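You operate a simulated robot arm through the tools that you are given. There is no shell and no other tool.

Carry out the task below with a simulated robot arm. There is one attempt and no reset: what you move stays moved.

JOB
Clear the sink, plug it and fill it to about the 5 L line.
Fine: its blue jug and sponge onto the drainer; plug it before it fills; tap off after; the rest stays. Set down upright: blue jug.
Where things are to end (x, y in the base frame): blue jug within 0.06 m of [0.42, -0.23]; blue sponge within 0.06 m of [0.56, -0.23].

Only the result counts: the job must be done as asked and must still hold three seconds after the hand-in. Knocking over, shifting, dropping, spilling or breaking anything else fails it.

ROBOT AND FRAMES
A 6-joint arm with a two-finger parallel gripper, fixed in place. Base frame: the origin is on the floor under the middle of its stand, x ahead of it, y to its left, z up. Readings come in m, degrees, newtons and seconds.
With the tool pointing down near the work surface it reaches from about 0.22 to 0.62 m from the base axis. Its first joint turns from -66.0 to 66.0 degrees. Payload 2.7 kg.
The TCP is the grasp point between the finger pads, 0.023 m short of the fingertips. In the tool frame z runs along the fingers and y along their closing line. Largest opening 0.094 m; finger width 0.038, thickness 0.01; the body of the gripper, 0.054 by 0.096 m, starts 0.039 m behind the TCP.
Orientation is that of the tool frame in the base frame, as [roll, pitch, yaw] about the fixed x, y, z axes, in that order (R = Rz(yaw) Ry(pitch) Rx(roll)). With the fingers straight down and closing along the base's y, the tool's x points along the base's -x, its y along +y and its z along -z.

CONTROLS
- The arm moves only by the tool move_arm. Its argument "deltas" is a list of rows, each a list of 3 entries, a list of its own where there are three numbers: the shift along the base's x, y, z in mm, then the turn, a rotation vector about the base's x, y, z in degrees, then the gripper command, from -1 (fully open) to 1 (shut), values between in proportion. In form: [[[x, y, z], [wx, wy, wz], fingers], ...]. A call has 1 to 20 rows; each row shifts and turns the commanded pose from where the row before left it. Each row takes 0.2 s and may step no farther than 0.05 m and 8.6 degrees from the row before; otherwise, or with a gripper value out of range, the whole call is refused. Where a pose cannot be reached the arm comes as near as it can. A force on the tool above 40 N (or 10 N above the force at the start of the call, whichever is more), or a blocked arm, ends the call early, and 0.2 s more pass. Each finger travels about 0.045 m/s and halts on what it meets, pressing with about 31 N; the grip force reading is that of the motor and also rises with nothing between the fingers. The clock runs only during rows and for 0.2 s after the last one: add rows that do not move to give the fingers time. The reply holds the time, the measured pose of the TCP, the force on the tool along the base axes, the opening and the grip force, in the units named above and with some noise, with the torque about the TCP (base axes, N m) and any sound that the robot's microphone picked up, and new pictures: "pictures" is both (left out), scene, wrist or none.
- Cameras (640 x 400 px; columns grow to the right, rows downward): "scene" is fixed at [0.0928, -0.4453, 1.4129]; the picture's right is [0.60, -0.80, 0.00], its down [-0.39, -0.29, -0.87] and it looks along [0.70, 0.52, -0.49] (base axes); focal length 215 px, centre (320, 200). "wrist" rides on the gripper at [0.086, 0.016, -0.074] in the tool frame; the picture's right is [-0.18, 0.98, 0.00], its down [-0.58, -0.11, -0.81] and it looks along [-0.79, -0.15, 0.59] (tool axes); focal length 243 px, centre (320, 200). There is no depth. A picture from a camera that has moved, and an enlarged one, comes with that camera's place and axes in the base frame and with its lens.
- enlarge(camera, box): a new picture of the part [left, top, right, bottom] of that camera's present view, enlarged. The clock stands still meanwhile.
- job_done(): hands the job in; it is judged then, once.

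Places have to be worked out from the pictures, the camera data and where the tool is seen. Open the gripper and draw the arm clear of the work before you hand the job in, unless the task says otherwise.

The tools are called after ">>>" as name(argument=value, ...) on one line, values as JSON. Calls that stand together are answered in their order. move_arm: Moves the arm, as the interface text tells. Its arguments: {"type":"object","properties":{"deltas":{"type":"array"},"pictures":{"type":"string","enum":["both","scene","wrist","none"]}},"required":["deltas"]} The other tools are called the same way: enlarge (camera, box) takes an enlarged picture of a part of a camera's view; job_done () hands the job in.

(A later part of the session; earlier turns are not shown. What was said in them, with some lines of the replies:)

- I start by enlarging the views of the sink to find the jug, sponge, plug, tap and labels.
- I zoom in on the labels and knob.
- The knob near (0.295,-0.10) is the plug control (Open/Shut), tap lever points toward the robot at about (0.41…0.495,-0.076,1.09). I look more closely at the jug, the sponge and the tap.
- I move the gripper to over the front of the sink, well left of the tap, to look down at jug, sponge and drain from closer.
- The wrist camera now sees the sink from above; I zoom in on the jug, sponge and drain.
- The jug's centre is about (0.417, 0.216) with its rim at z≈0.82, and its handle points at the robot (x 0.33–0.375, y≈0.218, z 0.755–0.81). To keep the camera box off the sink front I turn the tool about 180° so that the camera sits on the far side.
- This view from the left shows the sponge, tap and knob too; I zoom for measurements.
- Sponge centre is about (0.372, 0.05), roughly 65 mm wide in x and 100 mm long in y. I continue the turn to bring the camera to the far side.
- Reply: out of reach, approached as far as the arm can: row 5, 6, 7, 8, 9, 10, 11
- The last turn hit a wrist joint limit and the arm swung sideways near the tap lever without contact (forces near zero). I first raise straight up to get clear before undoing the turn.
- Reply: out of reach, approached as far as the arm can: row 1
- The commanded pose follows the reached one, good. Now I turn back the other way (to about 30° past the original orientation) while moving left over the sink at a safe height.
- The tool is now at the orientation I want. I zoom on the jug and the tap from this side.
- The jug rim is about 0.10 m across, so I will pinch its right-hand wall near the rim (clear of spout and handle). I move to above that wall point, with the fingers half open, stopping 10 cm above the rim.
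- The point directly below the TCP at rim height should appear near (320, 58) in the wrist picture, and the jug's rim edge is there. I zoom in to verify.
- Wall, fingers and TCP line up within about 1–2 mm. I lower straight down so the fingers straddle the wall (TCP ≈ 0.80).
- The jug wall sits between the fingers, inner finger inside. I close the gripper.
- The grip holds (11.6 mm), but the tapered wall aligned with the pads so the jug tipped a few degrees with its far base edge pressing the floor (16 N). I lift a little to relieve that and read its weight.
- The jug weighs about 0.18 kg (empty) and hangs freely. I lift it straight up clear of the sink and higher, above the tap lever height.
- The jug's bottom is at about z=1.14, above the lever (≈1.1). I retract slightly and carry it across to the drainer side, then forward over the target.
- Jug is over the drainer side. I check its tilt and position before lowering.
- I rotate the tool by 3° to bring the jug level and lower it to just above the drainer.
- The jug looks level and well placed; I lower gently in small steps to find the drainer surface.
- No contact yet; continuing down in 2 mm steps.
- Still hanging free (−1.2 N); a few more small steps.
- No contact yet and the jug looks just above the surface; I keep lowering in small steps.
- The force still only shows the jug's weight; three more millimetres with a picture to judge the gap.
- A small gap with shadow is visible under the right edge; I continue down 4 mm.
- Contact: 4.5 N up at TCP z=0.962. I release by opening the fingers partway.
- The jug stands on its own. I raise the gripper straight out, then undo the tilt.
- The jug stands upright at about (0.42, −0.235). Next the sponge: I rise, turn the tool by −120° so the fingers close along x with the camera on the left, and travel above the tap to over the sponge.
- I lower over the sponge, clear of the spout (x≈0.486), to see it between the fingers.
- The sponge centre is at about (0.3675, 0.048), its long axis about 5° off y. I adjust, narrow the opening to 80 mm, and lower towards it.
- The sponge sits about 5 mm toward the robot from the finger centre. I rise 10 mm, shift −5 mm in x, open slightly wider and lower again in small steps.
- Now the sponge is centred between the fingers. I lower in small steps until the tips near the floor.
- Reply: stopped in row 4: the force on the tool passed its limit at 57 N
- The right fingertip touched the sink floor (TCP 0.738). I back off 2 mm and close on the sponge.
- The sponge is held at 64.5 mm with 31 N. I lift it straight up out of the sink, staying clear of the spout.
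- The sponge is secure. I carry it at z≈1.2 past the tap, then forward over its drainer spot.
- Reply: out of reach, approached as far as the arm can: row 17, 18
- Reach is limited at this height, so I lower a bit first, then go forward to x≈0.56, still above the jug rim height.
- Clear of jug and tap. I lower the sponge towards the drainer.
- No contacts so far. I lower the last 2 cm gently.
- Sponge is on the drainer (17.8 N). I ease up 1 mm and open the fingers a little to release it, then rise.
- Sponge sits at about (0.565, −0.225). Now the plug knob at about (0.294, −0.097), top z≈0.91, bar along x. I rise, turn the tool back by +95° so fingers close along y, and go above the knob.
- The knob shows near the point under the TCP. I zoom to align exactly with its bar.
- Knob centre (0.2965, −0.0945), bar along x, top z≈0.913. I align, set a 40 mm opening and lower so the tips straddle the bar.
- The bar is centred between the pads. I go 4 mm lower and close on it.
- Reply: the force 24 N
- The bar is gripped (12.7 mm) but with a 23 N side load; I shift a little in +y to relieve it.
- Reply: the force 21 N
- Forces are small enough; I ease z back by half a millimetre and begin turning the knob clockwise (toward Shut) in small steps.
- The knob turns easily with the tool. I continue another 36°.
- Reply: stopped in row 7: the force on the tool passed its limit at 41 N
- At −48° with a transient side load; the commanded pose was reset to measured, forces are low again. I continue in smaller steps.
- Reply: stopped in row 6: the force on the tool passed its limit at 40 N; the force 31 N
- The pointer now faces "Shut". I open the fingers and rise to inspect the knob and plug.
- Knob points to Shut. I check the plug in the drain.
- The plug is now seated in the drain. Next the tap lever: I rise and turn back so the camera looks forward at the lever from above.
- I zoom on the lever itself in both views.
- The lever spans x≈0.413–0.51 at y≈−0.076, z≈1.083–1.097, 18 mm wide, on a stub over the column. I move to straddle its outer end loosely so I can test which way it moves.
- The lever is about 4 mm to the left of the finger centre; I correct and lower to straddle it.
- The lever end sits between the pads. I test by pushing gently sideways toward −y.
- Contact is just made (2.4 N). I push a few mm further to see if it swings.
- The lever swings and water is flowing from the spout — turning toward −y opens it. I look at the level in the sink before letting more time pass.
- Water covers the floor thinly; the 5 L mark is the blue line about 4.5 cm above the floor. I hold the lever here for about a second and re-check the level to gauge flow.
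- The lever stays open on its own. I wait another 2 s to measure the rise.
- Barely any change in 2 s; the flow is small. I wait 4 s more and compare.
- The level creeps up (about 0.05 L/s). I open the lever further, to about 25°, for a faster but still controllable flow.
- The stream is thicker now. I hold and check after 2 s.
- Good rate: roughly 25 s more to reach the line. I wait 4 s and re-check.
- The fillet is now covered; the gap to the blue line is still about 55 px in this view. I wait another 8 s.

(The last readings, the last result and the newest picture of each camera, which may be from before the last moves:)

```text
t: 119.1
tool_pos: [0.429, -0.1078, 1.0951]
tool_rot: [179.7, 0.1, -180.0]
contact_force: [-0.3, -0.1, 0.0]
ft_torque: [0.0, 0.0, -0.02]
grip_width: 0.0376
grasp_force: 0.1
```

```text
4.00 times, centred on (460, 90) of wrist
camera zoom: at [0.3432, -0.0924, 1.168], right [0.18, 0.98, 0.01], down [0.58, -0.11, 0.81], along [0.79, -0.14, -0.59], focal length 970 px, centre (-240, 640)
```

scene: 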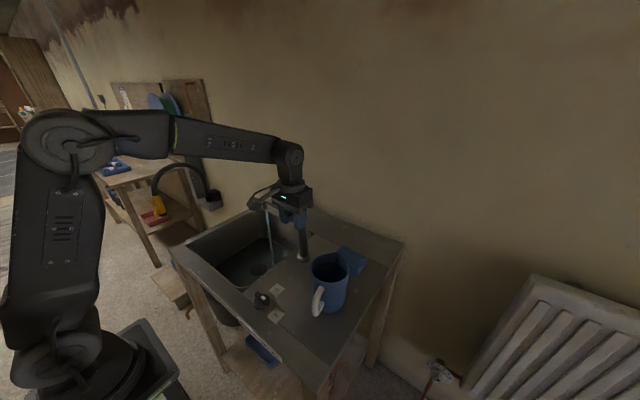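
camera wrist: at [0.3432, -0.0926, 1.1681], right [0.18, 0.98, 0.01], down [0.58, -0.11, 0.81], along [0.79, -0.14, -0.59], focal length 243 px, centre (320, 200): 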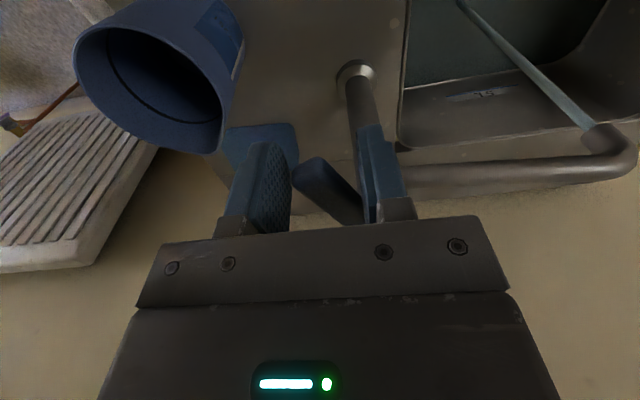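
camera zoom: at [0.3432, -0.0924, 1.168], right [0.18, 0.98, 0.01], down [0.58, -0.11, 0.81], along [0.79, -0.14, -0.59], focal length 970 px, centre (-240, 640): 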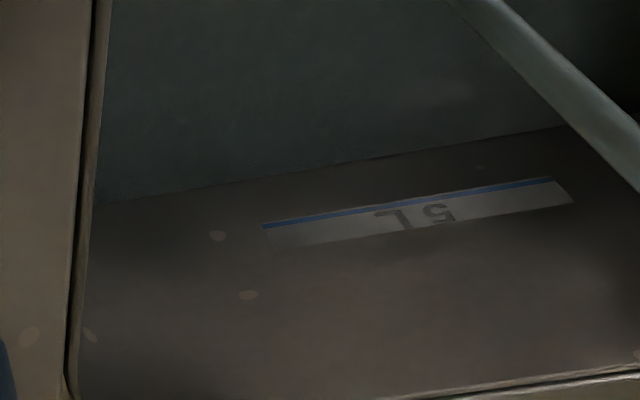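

The level is rising at only ~0.6 mm/s. I open the lever further to about 45° to speed up.

>>> move_arm(deltas=[[[0, -4, 0], [0, 0, 0], 0.2], [[0, -4, 0], [0, 0, 0], 0.2], [[0, -4, 0], [0, 0, 0], 0.2], [[0, -4, 0], [0, 0, 0], 0.2], [[0, -4, 0], [0, 0, 0], 0.2], [[0, 0, 0], [0, 0, 0], 0.2]], pictures="wrist")

>>> enlarge(camera="wrist", box=[380, 40, 540, 140])

>>> enlarge(camera="scene", box=[250, 200, 310, 260])

```text
t: 120.5
tool_pos: [0.4314, -0.1258, 1.0964]
tool_rot: [179.6, 0.2, -179.8]
contact_force: [0.7, -0.1, -0.3]
ft_torque: [-0.01, -0.02, -0.02]
grip_width: 0.0379
grasp_force: 0.4
camera wrist: at [0.3445, -0.1109, 1.1687], right [0.18, 0.98, 0.01], down [0.58, -0.11, 0.81], along [0.79, -0.14, -0.59], focal length 243 px, centre (320, 200)
```

wrist: 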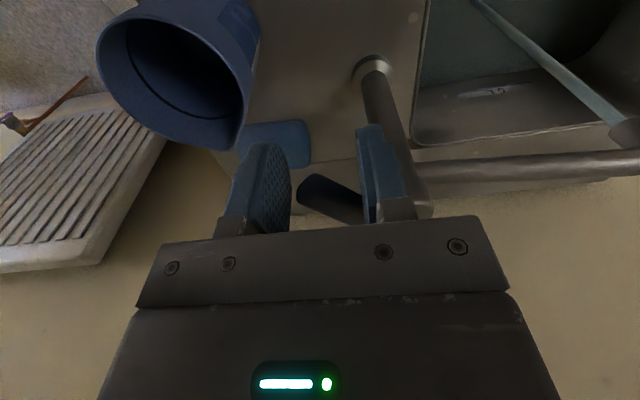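

```text
4.00 times, centred on (460, 90) of wrist
camera zoom: at [0.3445, -0.1109, 1.1687], right [0.18, 0.98, 0.01], down [0.58, -0.11, 0.81], along [0.79, -0.14, -0.59], focal length 970 px, centre (-240, 640)
```

zoom: 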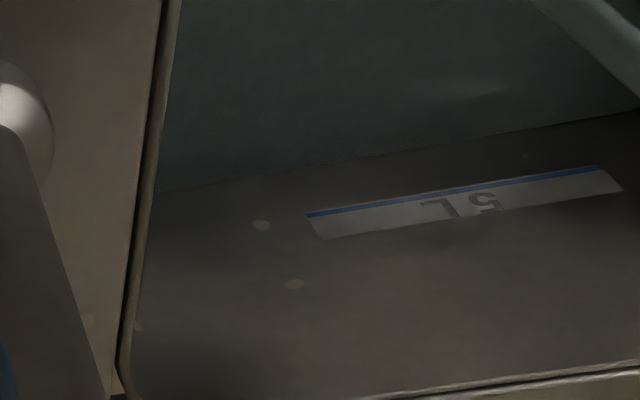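

```text
6.67 times, centred on (280, 230) of scene
camera zoom: at [0.0928, -0.4453, 1.4129], right [0.6, -0.8, 0.0], down [-0.39, -0.29, -0.87], along [0.7, 0.52, -0.49], focal length 1431 px, centre (587, 0)
```

zoom: 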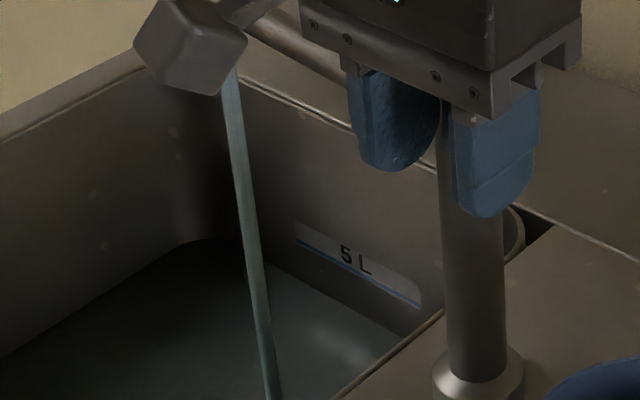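

Stream grew again. I wait 4 s and compare.

>>> move_arm(deltas=[[[0, 0, 0], [0, 0, 0], 0.2], [[0, 0, 0], [0, 0, 0], 0.2], [[0, 0, 0], [0, 0, 0], 0.2], [[0, 0, 0], [0, 0, 0], 0.2], [[0, 0, 0], [0, 0, 0], 0.2], [[0, 0, 0], [0, 0, 0], 0.2], [[0, 0, 0], [0, 0, 0], 0.2], [[0, 0, 0], [0, 0, 0], 0.2], [[0, 0, 0], [0, 0, 0], 0.2], [[0, 0, 0], [0, 0, 0], 0.2], [[0, 0, 0], [0, 0, 0], 0.2], [[0, 0, 0], [0, 0, 0], 0.2], [[0, 0, 0], [0, 0, 0], 0.2], [[0, 0, 0], [0, 0, 0], 0.2], [[0, 0, 0], [0, 0, 0], 0.2], [[0, 0, 0], [0, 0, 0], 0.2], [[0, 0, 0], [0, 0, 0], 0.2], [[0, 0, 0], [0, 0, 0], 0.2], [[0, 0, 0], [0, 0, 0], 0.2]], pictures="none")

>>> enlarge(camera="wrist", box=[420, 50, 540, 125])

>>> enlarge(camera="scene", box=[270, 220, 300, 250])

```text
t: 124.5
tool_pos: [0.4308, -0.1262, 1.0966]
tool_rot: [179.7, 0.2, -179.9]
contact_force: [-1.0, -0.5, -0.1]
ft_torque: [-0.03, -0.02, -0.01]
grip_width: 0.0374
grasp_force: 0.2
```

```text
5.33 times, centred on (480, 88) of wrist
camera zoom: at [0.3444, -0.1108, 1.1687], right [0.18, 0.98, 0.01], down [0.58, -0.11, 0.81], along [0.79, -0.14, -0.59], focal length 1294 px, centre (-533, 800)
```

zoom: 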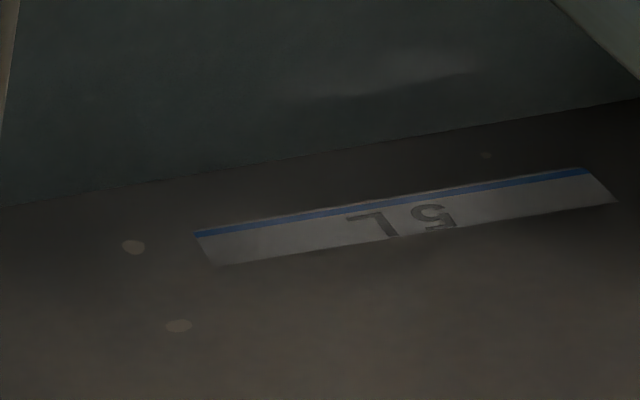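

```text
13.33 times, centred on (285, 235) of scene
camera zoom: at [0.0928, -0.4453, 1.4129], right [0.6, -0.8, 0.0], down [-0.39, -0.29, -0.87], along [0.7, 0.52, -0.49], focal length 2863 px, centre (787, -267)
```

zoom: 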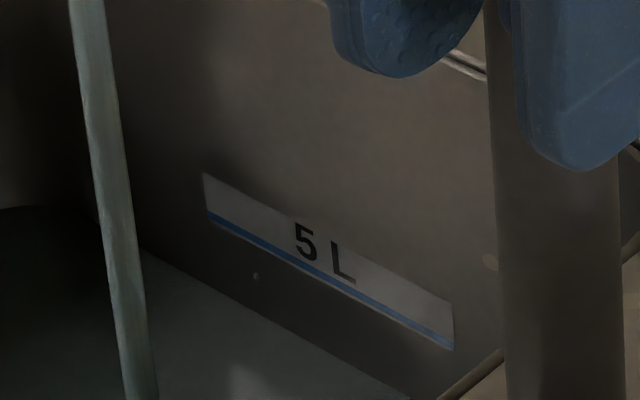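

This tight zoom is good for tracking: gap ≈ 71 px (~3 cm). I wait 4 s more and measure again.

>>> move_arm(deltas=[[[0, 0, 0], [0, 0, 0], 0.2], [[0, 0, 0], [0, 0, 0], 0.2], [[0, 0, 0], [0, 0, 0], 0.2], [[0, 0, 0], [0, 0, 0], 0.2], [[0, 0, 0], [0, 0, 0], 0.2], [[0, 0, 0], [0, 0, 0], 0.2], [[0, 0, 0], [0, 0, 0], 0.2], [[0, 0, 0], [0, 0, 0], 0.2], [[0, 0, 0], [0, 0, 0], 0.2], [[0, 0, 0], [0, 0, 0], 0.2], [[0, 0, 0], [0, 0, 0], 0.2], [[0, 0, 0], [0, 0, 0], 0.2], [[0, 0, 0], [0, 0, 0], 0.2], [[0, 0, 0], [0, 0, 0], 0.2], [[0, 0, 0], [0, 0, 0], 0.2], [[0, 0, 0], [0, 0, 0], 0.2], [[0, 0, 0], [0, 0, 0], 0.2], [[0, 0, 0], [0, 0, 0], 0.2], [[0, 0, 0], [0, 0, 0], 0.2]], pictures="none")

>>> enlarge(camera="scene", box=[270, 220, 300, 250])

>>> enlarge(camera="scene", box=[180, 190, 320, 300])

```text
t: 128.5
tool_pos: [0.4311, -0.1256, 1.096]
tool_rot: [179.7, 0.2, -179.9]
contact_force: [-0.9, 0.5, -0.2]
ft_torque: [-0.01, 0.01, -0.02]
grip_width: 0.0374
grasp_force: 0.0
```

```text
13.33 times, centred on (285, 235) of scene
camera zoom: at [0.0928, -0.4453, 1.4129], right [0.6, -0.8, 0.0], down [-0.39, -0.29, -0.87], along [0.7, 0.52, -0.49], focal length 2863 px, centre (787, -267)
```

zoom: 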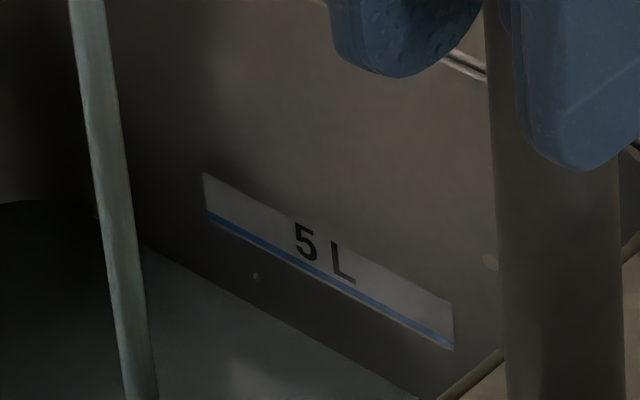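

```text
3.64 times, centred on (250, 245) of scene
camera zoom: at [0.0928, -0.4453, 1.4129], right [0.6, -0.8, 0.0], down [-0.39, -0.29, -0.87], along [0.7, 0.52, -0.49], focal length 781 px, centre (574, 36)
```

zoom: 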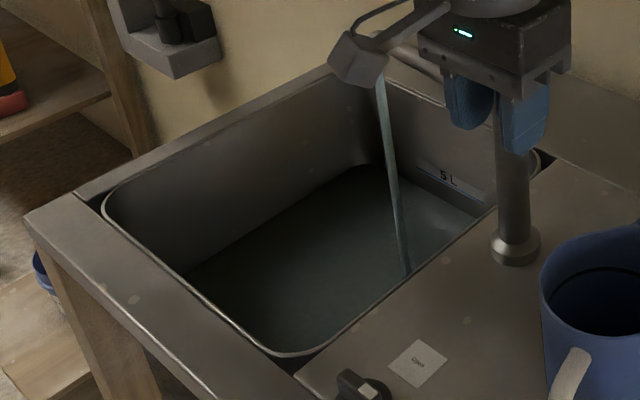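

About 0.5 mm/s. I continue to wait 8 s and measure again.

>>> move_arm(deltas=[[[0, 0, 0], [0, 0, 0], 0.2], [[0, 0, 0], [0, 0, 0], 0.2], [[0, 0, 0], [0, 0, 0], 0.2], [[0, 0, 0], [0, 0, 0], 0.2], [[0, 0, 0], [0, 0, 0], 0.2], [[0, 0, 0], [0, 0, 0], 0.2], [[0, 0, 0], [0, 0, 0], 0.2], [[0, 0, 0], [0, 0, 0], 0.2], [[0, 0, 0], [0, 0, 0], 0.2], [[0, 0, 0], [0, 0, 0], 0.2], [[0, 0, 0], [0, 0, 0], 0.2], [[0, 0, 0], [0, 0, 0], 0.2], [[0, 0, 0], [0, 0, 0], 0.2], [[0, 0, 0], [0, 0, 0], 0.2], [[0, 0, 0], [0, 0, 0], 0.2], [[0, 0, 0], [0, 0, 0], 0.2], [[0, 0, 0], [0, 0, 0], 0.2], [[0, 0, 0], [0, 0, 0], 0.2], [[0, 0, 0], [0, 0, 0], 0.2]], pictures="none")

>>> move_arm(deltas=[[[0, 0, 0], [0, 0, 0], 0.2], [[0, 0, 0], [0, 0, 0], 0.2], [[0, 0, 0], [0, 0, 0], 0.2], [[0, 0, 0], [0, 0, 0], 0.2], [[0, 0, 0], [0, 0, 0], 0.2], [[0, 0, 0], [0, 0, 0], 0.2], [[0, 0, 0], [0, 0, 0], 0.2], [[0, 0, 0], [0, 0, 0], 0.2], [[0, 0, 0], [0, 0, 0], 0.2], [[0, 0, 0], [0, 0, 0], 0.2], [[0, 0, 0], [0, 0, 0], 0.2], [[0, 0, 0], [0, 0, 0], 0.2], [[0, 0, 0], [0, 0, 0], 0.2], [[0, 0, 0], [0, 0, 0], 0.2], [[0, 0, 0], [0, 0, 0], 0.2], [[0, 0, 0], [0, 0, 0], 0.2], [[0, 0, 0], [0, 0, 0], 0.2], [[0, 0, 0], [0, 0, 0], 0.2], [[0, 0, 0], [0, 0, 0], 0.2]], pictures="none")

>>> enlarge(camera="scene", box=[270, 220, 300, 250])

>>> enlarge(camera="wrist", box=[420, 50, 540, 125])

```text
t: 132.5
tool_pos: [0.4314, -0.1265, 1.0957]
tool_rot: [179.7, 0.2, -179.9]
contact_force: [0.3, 0.2, 0.0]
ft_torque: [-0.03, 0.03, -0.01]
grip_width: 0.0377
grasp_force: 0.1
```

```text
t: 136.5
tool_pos: [0.4312, -0.1256, 1.0964]
tool_rot: [179.7, 0.1, -179.9]
contact_force: [-0.4, 0.2, 0.2]
ft_torque: [-0.02, 0.0, 0.01]
grip_width: 0.0378
grasp_force: 0.1
```

```text
13.33 times, centred on (285, 235) of scene
camera zoom: at [0.0928, -0.4453, 1.4129], right [0.6, -0.8, 0.0], down [-0.39, -0.29, -0.87], along [0.7, 0.52, -0.49], focal length 2863 px, centre (787, -267)
```

zoom: 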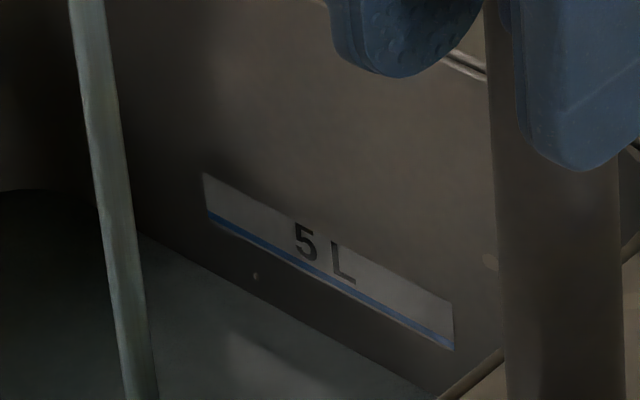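

```text
5.33 times, centred on (480, 88) of wrist
camera zoom: at [0.3444, -0.1108, 1.1687], right [0.18, 0.98, 0.01], down [0.58, -0.11, 0.81], along [0.79, -0.14, -0.59], focal length 1294 px, centre (-533, 800)
```

zoom: 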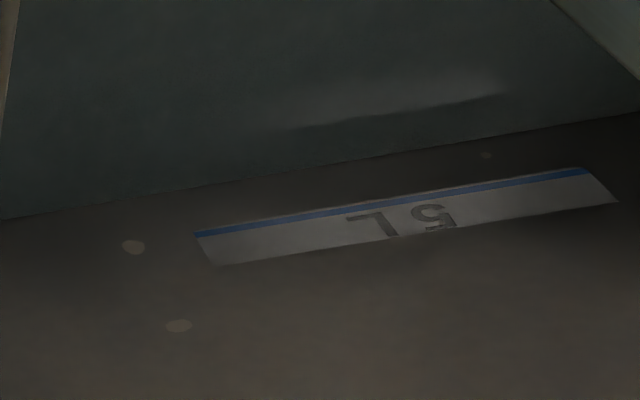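

Rising about 1.1 px/s with 58 px to go (~50 s). I wait 12 s and measure again.

>>> move_arm(deltas=[[[0, 0, 0], [0, 0, 0], 0.2], [[0, 0, 0], [0, 0, 0], 0.2], [[0, 0, 0], [0, 0, 0], 0.2], [[0, 0, 0], [0, 0, 0], 0.2], [[0, 0, 0], [0, 0, 0], 0.2], [[0, 0, 0], [0, 0, 0], 0.2], [[0, 0, 0], [0, 0, 0], 0.2], [[0, 0, 0], [0, 0, 0], 0.2], [[0, 0, 0], [0, 0, 0], 0.2], [[0, 0, 0], [0, 0, 0], 0.2], [[0, 0, 0], [0, 0, 0], 0.2], [[0, 0, 0], [0, 0, 0], 0.2], [[0, 0, 0], [0, 0, 0], 0.2], [[0, 0, 0], [0, 0, 0], 0.2], [[0, 0, 0], [0, 0, 0], 0.2], [[0, 0, 0], [0, 0, 0], 0.2], [[0, 0, 0], [0, 0, 0], 0.2], [[0, 0, 0], [0, 0, 0], 0.2], [[0, 0, 0], [0, 0, 0], 0.2]], pictures="none")

>>> move_arm(deltas=[[[0, 0, 0], [0, 0, 0], 0.2], [[0, 0, 0], [0, 0, 0], 0.2], [[0, 0, 0], [0, 0, 0], 0.2], [[0, 0, 0], [0, 0, 0], 0.2], [[0, 0, 0], [0, 0, 0], 0.2], [[0, 0, 0], [0, 0, 0], 0.2], [[0, 0, 0], [0, 0, 0], 0.2], [[0, 0, 0], [0, 0, 0], 0.2], [[0, 0, 0], [0, 0, 0], 0.2], [[0, 0, 0], [0, 0, 0], 0.2], [[0, 0, 0], [0, 0, 0], 0.2], [[0, 0, 0], [0, 0, 0], 0.2], [[0, 0, 0], [0, 0, 0], 0.2], [[0, 0, 0], [0, 0, 0], 0.2], [[0, 0, 0], [0, 0, 0], 0.2], [[0, 0, 0], [0, 0, 0], 0.2], [[0, 0, 0], [0, 0, 0], 0.2], [[0, 0, 0], [0, 0, 0], 0.2], [[0, 0, 0], [0, 0, 0], 0.2]], pictures="none")

>>> move_arm(deltas=[[[0, 0, 0], [0, 0, 0], 0.2], [[0, 0, 0], [0, 0, 0], 0.2], [[0, 0, 0], [0, 0, 0], 0.2], [[0, 0, 0], [0, 0, 0], 0.2], [[0, 0, 0], [0, 0, 0], 0.2], [[0, 0, 0], [0, 0, 0], 0.2], [[0, 0, 0], [0, 0, 0], 0.2], [[0, 0, 0], [0, 0, 0], 0.2], [[0, 0, 0], [0, 0, 0], 0.2], [[0, 0, 0], [0, 0, 0], 0.2], [[0, 0, 0], [0, 0, 0], 0.2], [[0, 0, 0], [0, 0, 0], 0.2], [[0, 0, 0], [0, 0, 0], 0.2], [[0, 0, 0], [0, 0, 0], 0.2], [[0, 0, 0], [0, 0, 0], 0.2], [[0, 0, 0], [0, 0, 0], 0.2], [[0, 0, 0], [0, 0, 0], 0.2], [[0, 0, 0], [0, 0, 0], 0.2], [[0, 0, 0], [0, 0, 0], 0.2]], pictures="none")

>>> enlarge(camera="scene", box=[270, 220, 300, 250])

>>> enlarge(camera="wrist", box=[420, 50, 540, 125])

```text
t: 140.5
tool_pos: [0.4303, -0.1262, 1.0956]
tool_rot: [179.7, 0.2, -179.8]
contact_force: [-1.3, 0.7, -0.4]
ft_torque: [0.0, 0.01, 0.02]
grip_width: 0.0375
grasp_force: 0.0
```

```text
t: 144.5
tool_pos: [0.4312, -0.1251, 1.0958]
tool_rot: [179.7, 0.3, -179.8]
contact_force: [-0.3, 0.1, 0.1]
ft_torque: [0.02, 0.04, 0.0]
grip_width: 0.0376
grasp_force: 0.2
```

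```text
t: 148.5
tool_pos: [0.4309, -0.1265, 1.0968]
tool_rot: [179.7, 0.1, -179.9]
contact_force: [-0.1, 0.9, -0.6]
ft_torque: [-0.01, -0.02, 0.02]
grip_width: 0.0379
grasp_force: 0.0
```

```text
13.33 times, centred on (285, 235) of scene
camera zoom: at [0.0928, -0.4453, 1.4129], right [0.6, -0.8, 0.0], down [-0.39, -0.29, -0.87], along [0.7, 0.52, -0.49], focal length 2863 px, centre (787, -267)
```

zoom: 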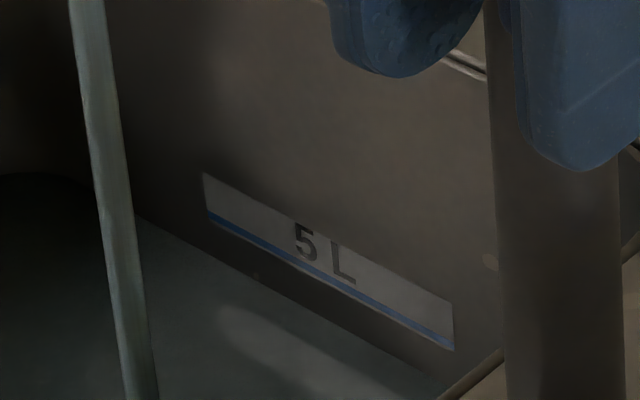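

```text
5.33 times, centred on (480, 88) of wrist
camera zoom: at [0.3444, -0.1108, 1.1687], right [0.18, 0.98, 0.01], down [0.58, -0.11, 0.81], along [0.79, -0.14, -0.59], focal length 1294 px, centre (-533, 800)
```

zoom: 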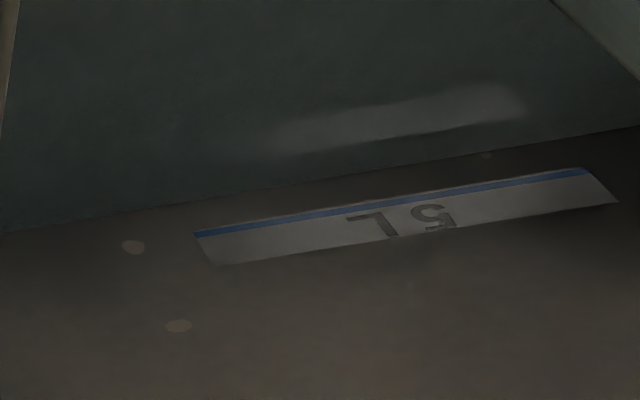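

Now the gap is 35 px with ~1.9 px/s. I wait 8 s and re-measure.

>>> move_arm(deltas=[[[0, 0, 0], [0, 0, 0], 0.2], [[0, 0, 0], [0, 0, 0], 0.2], [[0, 0, 0], [0, 0, 0], 0.2], [[0, 0, 0], [0, 0, 0], 0.2], [[0, 0, 0], [0, 0, 0], 0.2], [[0, 0, 0], [0, 0, 0], 0.2], [[0, 0, 0], [0, 0, 0], 0.2], [[0, 0, 0], [0, 0, 0], 0.2], [[0, 0, 0], [0, 0, 0], 0.2], [[0, 0, 0], [0, 0, 0], 0.2], [[0, 0, 0], [0, 0, 0], 0.2], [[0, 0, 0], [0, 0, 0], 0.2], [[0, 0, 0], [0, 0, 0], 0.2], [[0, 0, 0], [0, 0, 0], 0.2], [[0, 0, 0], [0, 0, 0], 0.2], [[0, 0, 0], [0, 0, 0], 0.2], [[0, 0, 0], [0, 0, 0], 0.2], [[0, 0, 0], [0, 0, 0], 0.2], [[0, 0, 0], [0, 0, 0], 0.2]], pictures="none")

>>> move_arm(deltas=[[[0, 0, 0], [0, 0, 0], 0.2], [[0, 0, 0], [0, 0, 0], 0.2], [[0, 0, 0], [0, 0, 0], 0.2], [[0, 0, 0], [0, 0, 0], 0.2], [[0, 0, 0], [0, 0, 0], 0.2], [[0, 0, 0], [0, 0, 0], 0.2], [[0, 0, 0], [0, 0, 0], 0.2], [[0, 0, 0], [0, 0, 0], 0.2], [[0, 0, 0], [0, 0, 0], 0.2], [[0, 0, 0], [0, 0, 0], 0.2], [[0, 0, 0], [0, 0, 0], 0.2], [[0, 0, 0], [0, 0, 0], 0.2], [[0, 0, 0], [0, 0, 0], 0.2], [[0, 0, 0], [0, 0, 0], 0.2], [[0, 0, 0], [0, 0, 0], 0.2], [[0, 0, 0], [0, 0, 0], 0.2], [[0, 0, 0], [0, 0, 0], 0.2], [[0, 0, 0], [0, 0, 0], 0.2], [[0, 0, 0], [0, 0, 0], 0.2]], pictures="none")

>>> enlarge(camera="scene", box=[270, 220, 300, 250])

>>> enlarge(camera="wrist", box=[420, 50, 540, 125])

```text
t: 152.5
tool_pos: [0.4315, -0.1259, 1.0959]
tool_rot: [179.7, 0.3, -179.9]
contact_force: [0.0, 0.0, -0.6]
ft_torque: [0.02, 0.02, -0.02]
grip_width: 0.0379
grasp_force: 0.0
```

```text
t: 156.5
tool_pos: [0.4312, -0.1256, 1.0956]
tool_rot: [179.8, 0.2, -179.8]
contact_force: [0.3, 0.7, 0.2]
ft_torque: [0.0, -0.01, 0.01]
grip_width: 0.0378
grasp_force: 0.1
```

```text
13.33 times, centred on (285, 235) of scene
camera zoom: at [0.0928, -0.4453, 1.4129], right [0.6, -0.8, 0.0], down [-0.39, -0.29, -0.87], along [0.7, 0.52, -0.49], focal length 2863 px, centre (787, -267)
```

zoom: 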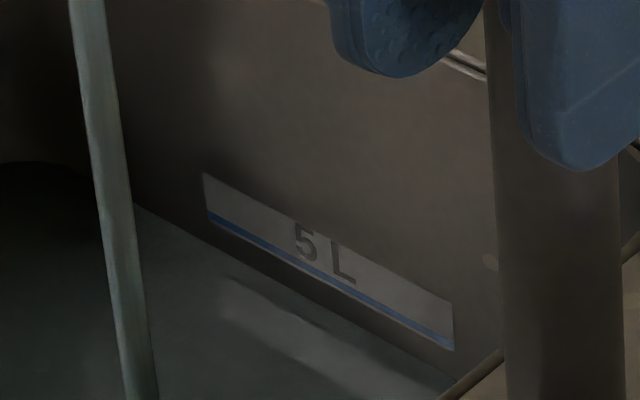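

```text
5.33 times, centred on (480, 88) of wrist
camera zoom: at [0.3444, -0.1108, 1.1687], right [0.18, 0.98, 0.01], down [0.58, -0.11, 0.81], along [0.79, -0.14, -0.59], focal length 1294 px, centre (-533, 800)
```

zoom: 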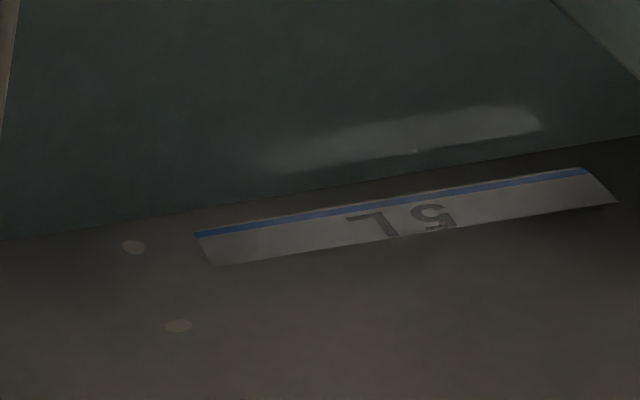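

Gap now ~27 px at ~1 px/s. I wait another 12 s.

>>> move_arm(deltas=[[[0, 0, 0], [0, 0, 0], 0.2], [[0, 0, 0], [0, 0, 0], 0.2], [[0, 0, 0], [0, 0, 0], 0.2], [[0, 0, 0], [0, 0, 0], 0.2], [[0, 0, 0], [0, 0, 0], 0.2], [[0, 0, 0], [0, 0, 0], 0.2], [[0, 0, 0], [0, 0, 0], 0.2], [[0, 0, 0], [0, 0, 0], 0.2], [[0, 0, 0], [0, 0, 0], 0.2], [[0, 0, 0], [0, 0, 0], 0.2], [[0, 0, 0], [0, 0, 0], 0.2], [[0, 0, 0], [0, 0, 0], 0.2], [[0, 0, 0], [0, 0, 0], 0.2], [[0, 0, 0], [0, 0, 0], 0.2], [[0, 0, 0], [0, 0, 0], 0.2], [[0, 0, 0], [0, 0, 0], 0.2], [[0, 0, 0], [0, 0, 0], 0.2], [[0, 0, 0], [0, 0, 0], 0.2], [[0, 0, 0], [0, 0, 0], 0.2]], pictures="none")

>>> move_arm(deltas=[[[0, 0, 0], [0, 0, 0], 0.2], [[0, 0, 0], [0, 0, 0], 0.2], [[0, 0, 0], [0, 0, 0], 0.2], [[0, 0, 0], [0, 0, 0], 0.2], [[0, 0, 0], [0, 0, 0], 0.2], [[0, 0, 0], [0, 0, 0], 0.2], [[0, 0, 0], [0, 0, 0], 0.2], [[0, 0, 0], [0, 0, 0], 0.2], [[0, 0, 0], [0, 0, 0], 0.2], [[0, 0, 0], [0, 0, 0], 0.2], [[0, 0, 0], [0, 0, 0], 0.2], [[0, 0, 0], [0, 0, 0], 0.2], [[0, 0, 0], [0, 0, 0], 0.2], [[0, 0, 0], [0, 0, 0], 0.2], [[0, 0, 0], [0, 0, 0], 0.2], [[0, 0, 0], [0, 0, 0], 0.2], [[0, 0, 0], [0, 0, 0], 0.2], [[0, 0, 0], [0, 0, 0], 0.2], [[0, 0, 0], [0, 0, 0], 0.2]], pictures="none")

>>> move_arm(deltas=[[[0, 0, 0], [0, 0, 0], 0.2], [[0, 0, 0], [0, 0, 0], 0.2], [[0, 0, 0], [0, 0, 0], 0.2], [[0, 0, 0], [0, 0, 0], 0.2], [[0, 0, 0], [0, 0, 0], 0.2], [[0, 0, 0], [0, 0, 0], 0.2], [[0, 0, 0], [0, 0, 0], 0.2], [[0, 0, 0], [0, 0, 0], 0.2], [[0, 0, 0], [0, 0, 0], 0.2], [[0, 0, 0], [0, 0, 0], 0.2], [[0, 0, 0], [0, 0, 0], 0.2], [[0, 0, 0], [0, 0, 0], 0.2], [[0, 0, 0], [0, 0, 0], 0.2], [[0, 0, 0], [0, 0, 0], 0.2], [[0, 0, 0], [0, 0, 0], 0.2], [[0, 0, 0], [0, 0, 0], 0.2], [[0, 0, 0], [0, 0, 0], 0.2], [[0, 0, 0], [0, 0, 0], 0.2], [[0, 0, 0], [0, 0, 0], 0.2]], pictures="none")

>>> enlarge(camera="scene", box=[270, 220, 300, 250])

>>> enlarge(camera="wrist", box=[420, 50, 540, 125])

```text
t: 160.5
tool_pos: [0.4307, -0.126, 1.0961]
tool_rot: [179.7, 0.2, -179.9]
contact_force: [0.4, -0.1, 0.2]
ft_torque: [0.0, 0.0, -0.01]
grip_width: 0.0375
grasp_force: 0.0
```

```text
t: 164.5
tool_pos: [0.4297, -0.1265, 1.0962]
tool_rot: [179.8, 0.1, -179.8]
contact_force: [0.2, 0.5, -0.6]
ft_torque: [0.0, -0.02, 0.01]
grip_width: 0.0378
grasp_force: 0.1
```

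```text
t: 168.5
tool_pos: [0.4316, -0.126, 1.0969]
tool_rot: [179.7, 0.2, -179.9]
contact_force: [0.2, 0.2, 0.0]
ft_torque: [-0.02, -0.02, -0.01]
grip_width: 0.0377
grasp_force: 0.1
```

```text
13.33 times, centred on (285, 235) of scene
camera zoom: at [0.0928, -0.4453, 1.4129], right [0.6, -0.8, 0.0], down [-0.39, -0.29, -0.87], along [0.7, 0.52, -0.49], focal length 2863 px, centre (787, -267)
```

zoom: 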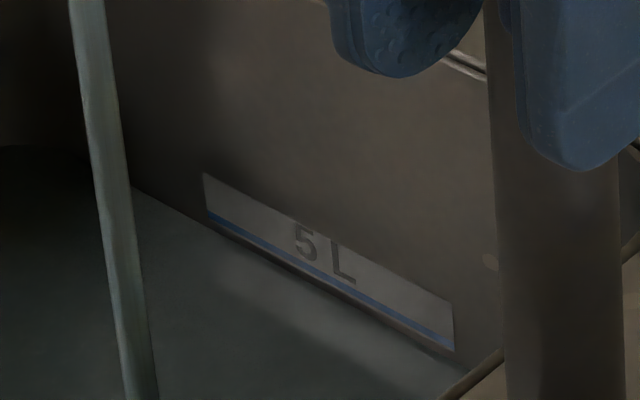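

```text
5.33 times, centred on (480, 88) of wrist
camera zoom: at [0.3444, -0.1108, 1.1687], right [0.18, 0.98, 0.01], down [0.58, -0.11, 0.81], along [0.79, -0.14, -0.59], focal length 1294 px, centre (-533, 800)
```

zoom: 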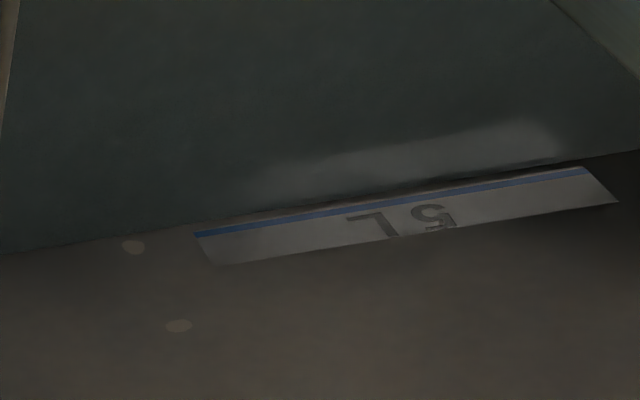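

Gap is now ~12 px at ~1.1 px/s. I wait 6 s more, then check before closing.

>>> move_arm(deltas=[[[0, 0, 0], [0, 0, 0], 0.2], [[0, 0, 0], [0, 0, 0], 0.2], [[0, 0, 0], [0, 0, 0], 0.2], [[0, 0, 0], [0, 0, 0], 0.2], [[0, 0, 0], [0, 0, 0], 0.2], [[0, 0, 0], [0, 0, 0], 0.2], [[0, 0, 0], [0, 0, 0], 0.2], [[0, 0, 0], [0, 0, 0], 0.2], [[0, 0, 0], [0, 0, 0], 0.2], [[0, 0, 0], [0, 0, 0], 0.2], [[0, 0, 0], [0, 0, 0], 0.2], [[0, 0, 0], [0, 0, 0], 0.2], [[0, 0, 0], [0, 0, 0], 0.2], [[0, 0, 0], [0, 0, 0], 0.2], [[0, 0, 0], [0, 0, 0], 0.2], [[0, 0, 0], [0, 0, 0], 0.2], [[0, 0, 0], [0, 0, 0], 0.2], [[0, 0, 0], [0, 0, 0], 0.2], [[0, 0, 0], [0, 0, 0], 0.2]], pictures="none")

>>> move_arm(deltas=[[[0, 0, 0], [0, 0, 0], 0.2], [[0, 0, 0], [0, 0, 0], 0.2], [[0, 0, 0], [0, 0, 0], 0.2], [[0, 0, 0], [0, 0, 0], 0.2], [[0, 0, 0], [0, 0, 0], 0.2], [[0, 0, 0], [0, 0, 0], 0.2], [[0, 0, 0], [0, 0, 0], 0.2], [[0, 0, 0], [0, 0, 0], 0.2], [[0, 0, 0], [0, 0, 0], 0.2]], pictures="none")

>>> enlarge(camera="scene", box=[270, 220, 300, 250])

>>> enlarge(camera="wrist", box=[420, 50, 540, 125])

```text
t: 172.5
tool_pos: [0.431, -0.127, 1.0957]
tool_rot: [179.6, 0.2, -179.9]
contact_force: [0.2, 0.7, 0.7]
ft_torque: [0.02, -0.02, 0.01]
grip_width: 0.0377
grasp_force: 0.1
```

```text
t: 174.5
tool_pos: [0.4309, -0.1267, 1.0964]
tool_rot: [179.7, 0.2, -179.9]
contact_force: [0.2, -0.3, 0.7]
ft_torque: [0.0, 0.01, -0.01]
grip_width: 0.0376
grasp_force: 0.1
```

```text
13.33 times, centred on (285, 235) of scene
camera zoom: at [0.0928, -0.4453, 1.4129], right [0.6, -0.8, 0.0], down [-0.39, -0.29, -0.87], along [0.7, 0.52, -0.49], focal length 2863 px, centre (787, -267)
```

zoom: 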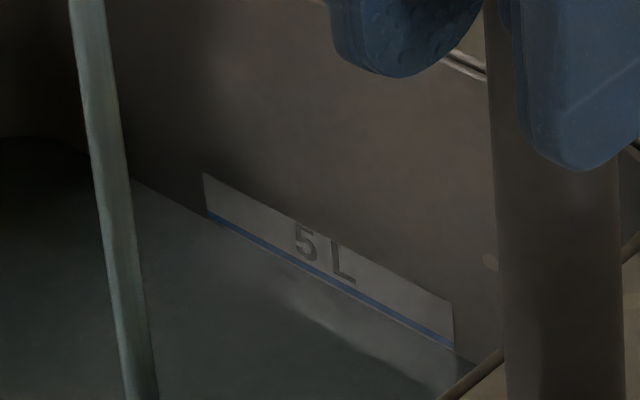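

```text
5.33 times, centred on (480, 88) of wrist
camera zoom: at [0.3444, -0.1108, 1.1687], right [0.18, 0.98, 0.01], down [0.58, -0.11, 0.81], along [0.79, -0.14, -0.59], focal length 1294 px, centre (-533, 800)
```

zoom: 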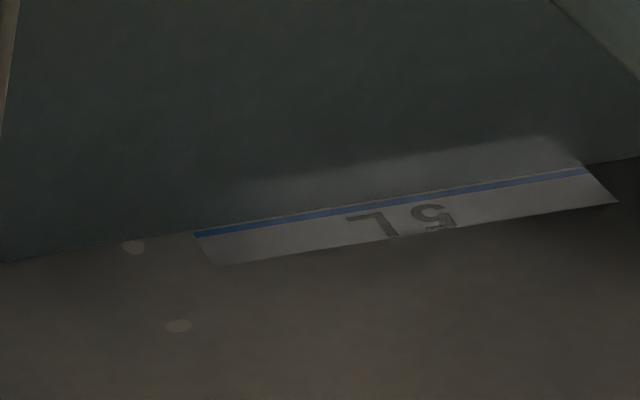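

The water is just at the lower edge of the blue line. I close the tap now by pushing the lever back in +y.

>>> move_arm(deltas=[[[0, 12, 0], [0, 0, 0], 0.2], [[0, 14, 0], [0, 0, 0], 0.2], [[0, 14, 0], [0, 0, 0], 0.2], [[0, 10, 0], [0, 0, 0], 0.2], [[0, 6, 0], [0, 0, 0], 0.2], [[0, 3, 0], [0, 0, 0], 0.2], [[0, 2, 0], [0, 0, 0], 0.2]], pictures="both")

>>> enlarge(camera="scene", box=[250, 200, 310, 260])

```text
t: 176.1
tool_pos: [0.4294, -0.0651, 1.0959]
tool_rot: [179.7, 0.2, -179.9]
contact_force: [0.9, -1.6, 0.1]
ft_torque: [0.0, 0.0, -0.02]
grip_width: 0.0378
grasp_force: 0.1
camera wrist: at [0.3426, -0.0504, 1.1681], right [0.18, 0.98, 0.01], down [0.58, -0.11, 0.81], along [0.79, -0.14, -0.59], focal length 243 px, centre (320, 200)
```

scene: 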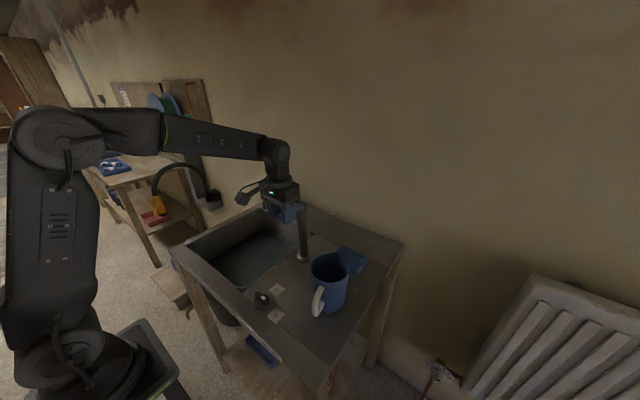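
wrist: 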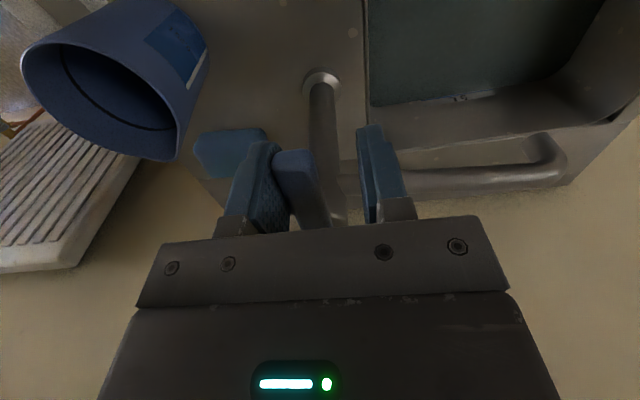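

```text
6.67 times, centred on (280, 230) of scene
camera zoom: at [0.0928, -0.4453, 1.4128], right [0.6, -0.8, 0.0], down [-0.39, -0.29, -0.87], along [0.7, 0.52, -0.49], focal length 1431 px, centre (587, 0)
```

zoom: 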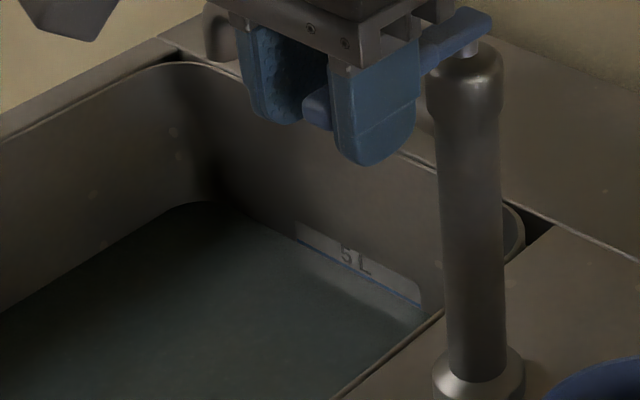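

The stream has stopped. I nudge 1.5 mm further to make sure the lever is at its closed stop.

>>> move_arm(deltas=[[[0, 1.5, 0], [0, 0, 0], 0.2], [[0, 0, 0], [0, 0, 0], 0.2]], pictures="none")

>>> enlarge(camera="scene", box=[270, 220, 300, 250])

>>> enlarge(camera="wrist", box=[380, 40, 540, 140])

```text
t: 176.7
tool_pos: [0.43, -0.0654, 1.0959]
tool_rot: [179.7, 0.2, -179.9]
contact_force: [-3.0, -6.0, -0.7]
ft_torque: [-0.06, 0.02, -0.13]
grip_width: 0.0403
grasp_force: 2.8
```

```text
13.33 times, centred on (285, 235) of scene
camera zoom: at [0.0928, -0.4455, 1.4128], right [0.6, -0.8, 0.0], down [-0.39, -0.29, -0.87], along [0.7, 0.52, -0.49], focal length 2863 px, centre (787, -267)
```

zoom: 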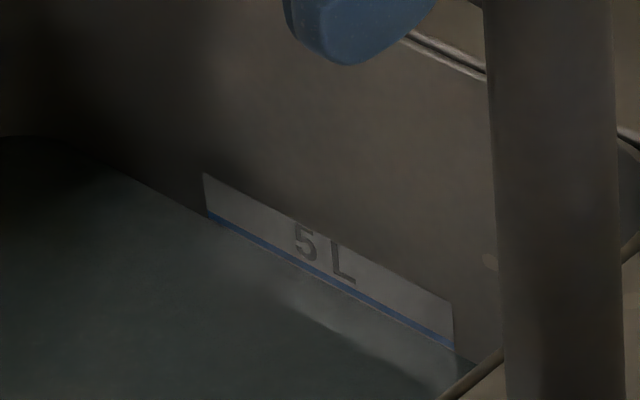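

```text
4.00 times, centred on (460, 90) of wrist
camera zoom: at [0.3433, -0.049, 1.1681], right [0.18, 0.98, 0.01], down [0.58, -0.11, 0.81], along [0.79, -0.14, -0.59], focal length 970 px, centre (-240, 640)
```

zoom: 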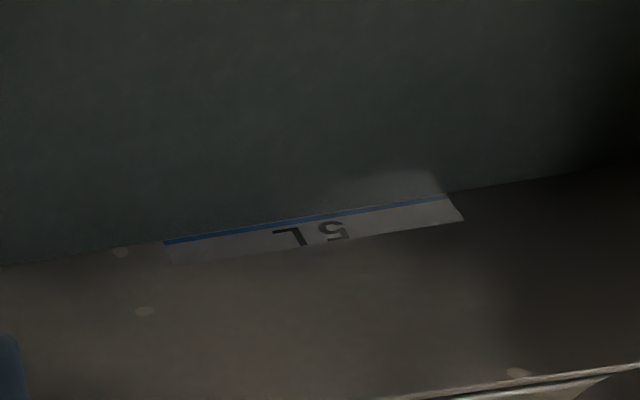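

The lever is at its stop (6 N) and water stands at the line. I re-centre so neither finger touches the lever, then rise straight up and watch whether the level holds.

>>> move_arm(deltas=[[[0, -5, 0], [0, 0, 0], 0.2], [[0, -4, 0], [0, 0, 0], 0.1], [[0, 0, 0], [0, 0, 0], 0], [[0, 0, 15], [0, 0, 0], 0], [[0, 0, 20], [0, 0, 0], 0], [[0, 0, 30], [0, 0, 0], 0], [[0, 0, 30], [0, 0, 0], 0], [[-10, 0, 30], [0, 0, 0], -0.5], [[-25, 0, 20], [0, 0, 0], -1], [[-30, 0, 10], [0, 0, 0], -1], [[-30, 0, 0], [0, 0, 0], -1], [[-30, 0, 0], [0, 0, 0], -1], [[-20, 0, 0], [0, 0, 0], -1], [[0, 0, 0], [0, 0, 0], -1]])

>>> enlarge(camera="scene", box=[270, 220, 300, 250])

>>> enlarge(camera="scene", box=[180, 180, 400, 330])

```text
t: 179.7
tool_pos: [0.282, -0.0739, 1.2471]
tool_rot: [179.7, 0.1, -179.9]
contact_force: [0.4, 0.6, 0.1]
ft_torque: [-0.02, -0.02, 0.03]
grip_width: 0.0941
grasp_force: 0.1
camera wrist: at [0.1958, -0.0575, 1.3194], right [0.18, 0.98, 0.01], down [0.58, -0.11, 0.81], along [0.79, -0.14, -0.59], focal length 243 px, centre (320, 200)
```

scene: 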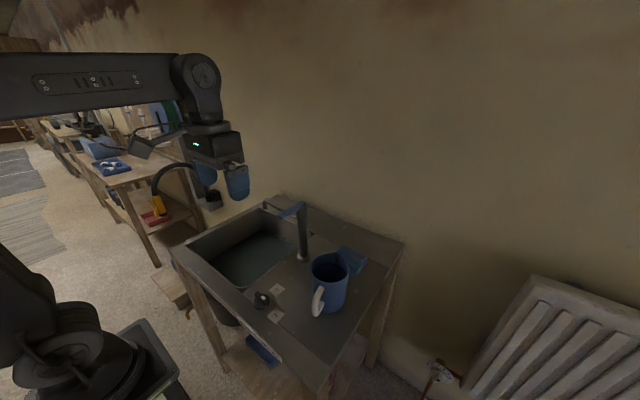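
wrist: 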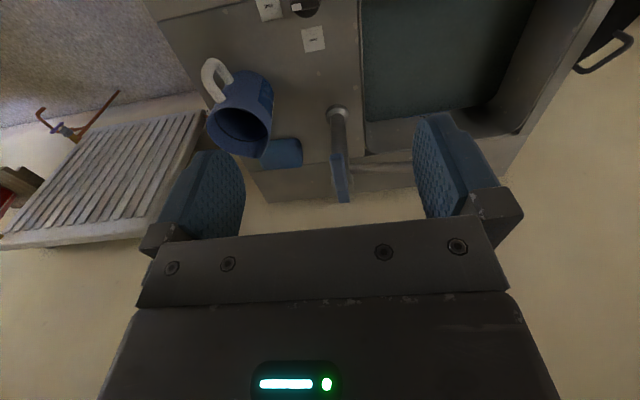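

```text
13.33 times, centred on (285, 235) of scene
camera zoom: at [0.0928, -0.4453, 1.4129], right [0.6, -0.8, 0.0], down [-0.39, -0.29, -0.87], along [0.7, 0.52, -0.49], focal length 2863 px, centre (787, -267)
```

zoom: 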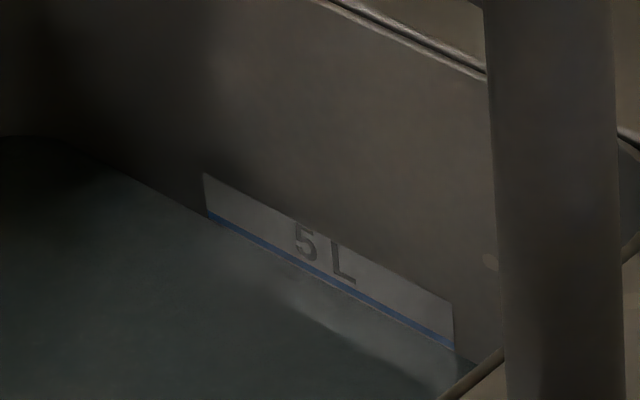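

```text
2.67 times, centred on (290, 255) of scene
camera zoom: at [0.0928, -0.4453, 1.4129], right [0.6, -0.8, 0.0], down [-0.39, -0.29, -0.87], along [0.7, 0.52, -0.49], focal length 573 px, centre (400, 53)
```

zoom: 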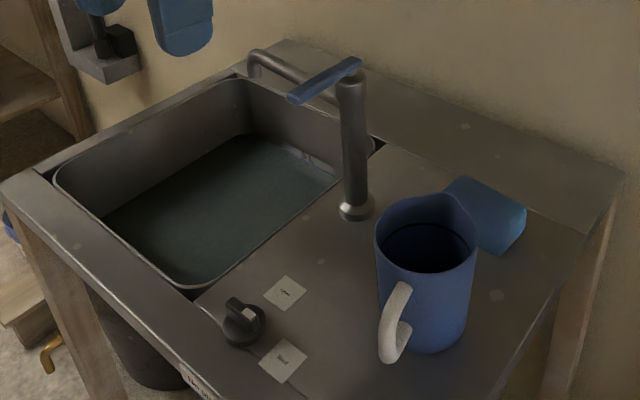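

Tap off, jug upright, sponge on the drainer. I draw the arm further up and away, and watch the level for several seconds to be sure the plug holds.

>>> move_arm(deltas=[[[-5, -15, 15], [0, 0, 0], -1], [[-5, -20, 20], [0, 0, 0], -1], [[-5, -20, 20], [0, 0, 0], -1], [[-5, -15, 15], [0, 0, 0], -1], [[0, 0, 0], [0, 0, 0], -1], [[0, 0, 0], [0, 0, 0], -1], [[0, 0, 0], [0, 0, 0], -1], [[0, 0, 0], [0, 0, 0], -1], [[0, 0, 0], [0, 0, 0], -1], [[0, 0, 0], [0, 0, 0], -1], [[0, 0, 0], [0, 0, 0], -1], [[0, 0, 0], [0, 0, 0], -1], [[0, 0, 0], [0, 0, 0], -1], [[0, 0, 0], [0, 0, 0], -1], [[0, 0, 0], [0, 0, 0], -1], [[0, 0, 0], [0, 0, 0], -1], [[0, 0, 0], [0, 0, 0], -1], [[0, 0, 0], [0, 0, 0], -1], [[0, 0, 0], [0, 0, 0], -1], [[0, 0, 0], [0, 0, 0], -1]], pictures="none")

>>> move_arm(deltas=[[[0, 0, 0], [0, 0, 0], -1], [[0, 0, 0], [0, 0, 0], -1], [[0, 0, 0], [0, 0, 0], -1], [[0, 0, 0], [0, 0, 0], -1], [[0, 0, 0], [0, 0, 0], -1], [[0, 0, 0], [0, 0, 0], -1], [[0, 0, 0], [0, 0, 0], -1], [[0, 0, 0], [0, 0, 0], -1], [[0, 0, 0], [0, 0, 0], -1], [[0, 0, 0], [0, 0, 0], -1], [[0, 0, 0], [0, 0, 0], -1], [[0, 0, 0], [0, 0, 0], -1], [[0, 0, 0], [0, 0, 0], -1], [[0, 0, 0], [0, 0, 0], -1], [[0, 0, 0], [0, 0, 0], -1], [[0, 0, 0], [0, 0, 0], -1], [[0, 0, 0], [0, 0, 0], -1], [[0, 0, 0], [0, 0, 0], -1], [[0, 0, 0], [0, 0, 0], -1], [[0, 0, 0], [0, 0, 0], -1]])

>>> enlarge(camera="scene", box=[270, 220, 300, 250])

>>> enlarge(camera="wrist", box=[180, 0, 520, 210])

```text
t: 183.9
tool_pos: [0.2658, -0.1451, 1.3193]
tool_rot: [179.7, 0.1, -179.9]
contact_force: [0.2, 0.1, -0.2]
ft_torque: [0.02, 0.02, 0.0]
grip_width: 0.0942
grasp_force: 0.0
```

```text
t: 188.1
tool_pos: [0.2649, -0.1431, 1.3187]
tool_rot: [179.7, 0.2, -179.9]
contact_force: [0.0, -0.1, -0.2]
ft_torque: [-0.02, 0.02, 0.03]
grip_width: 0.0941
grasp_force: 0.1
camera wrist: at [0.1783, -0.1289, 1.3912], right [0.18, 0.98, 0.01], down [0.58, -0.11, 0.81], along [0.79, -0.14, -0.59], focal length 243 px, centre (320, 200)
```

scene: 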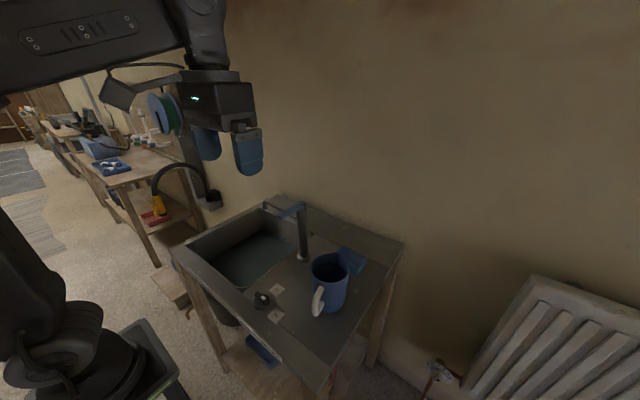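
wrist: 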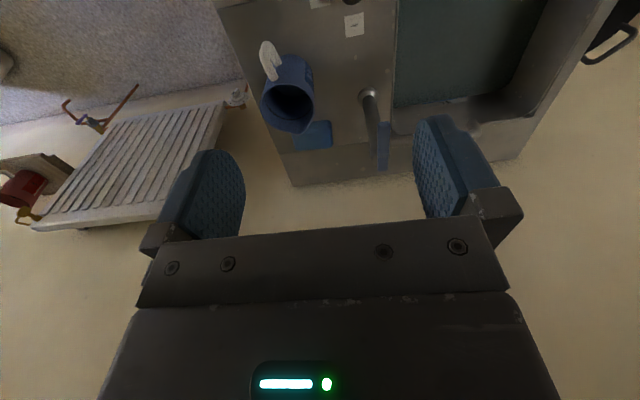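

```text
13.33 times, centred on (285, 235) of scene
camera zoom: at [0.0928, -0.4453, 1.4129], right [0.6, -0.8, 0.0], down [-0.39, -0.29, -0.87], along [0.7, 0.52, -0.49], focal length 2863 px, centre (787, -267)
```

zoom: 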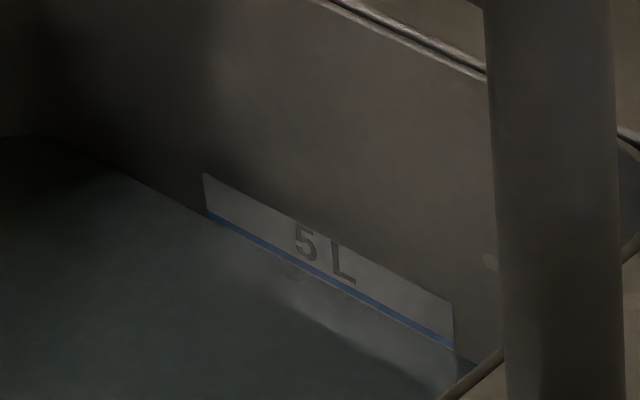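

```text
1.88 times, centred on (350, 105) of wrist
camera zoom: at [0.1783, -0.1289, 1.3912], right [0.18, 0.98, 0.01], down [0.58, -0.11, 0.81], along [0.79, -0.14, -0.59], focal length 457 px, centre (264, 379)
```

zoom: 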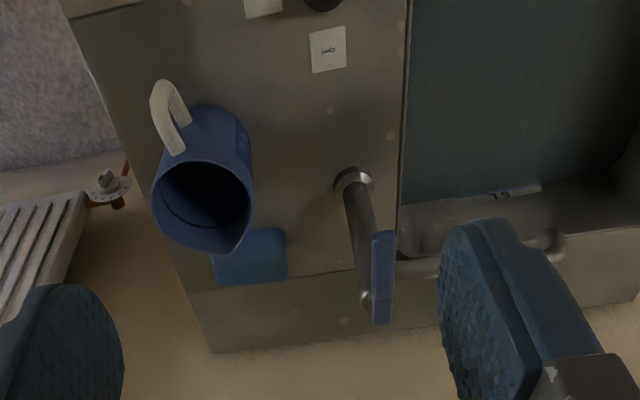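

The water has stayed at the 5 L line for 12 s after closing. The tap is off and the knob is on Shut. The jug stands upright near (0.416, −0.232), the sponge is near (0.565, −0.225), and the gripper is open and clear, so I hand in the job.

>>> job_done()

```text
The job is handed in.
```

The sink is cleared, plugged and filled to about the 5 L line, and I've handed the job in. I haven't been told how it was judged.

- **Jug:** it stands upright on the drainer at about (0.416, −0.232). That is within 0.06 m of its target.
- **Sponge:** it is on the drainer at about (0.565, −0.225), also within 0.06 m.
- **Plug:** the knob was turned to Shut before any water ran, and the plug is seated in the drain.
- **Water and tap:** I filled to the lower edge of the blue 5 L line, then pushed the lever back to its closed stop. The stream stopped, and the level had not moved 12 s later.

One unplanned move came early on, before I touched anything. A wrist joint limit swung the arm sideways close to the tap lever, but the force readings stayed near zero. Nothing else was knocked, moved or spilled as far as the cameras show.

The gripper is open and the arm is drawn clear of the work.
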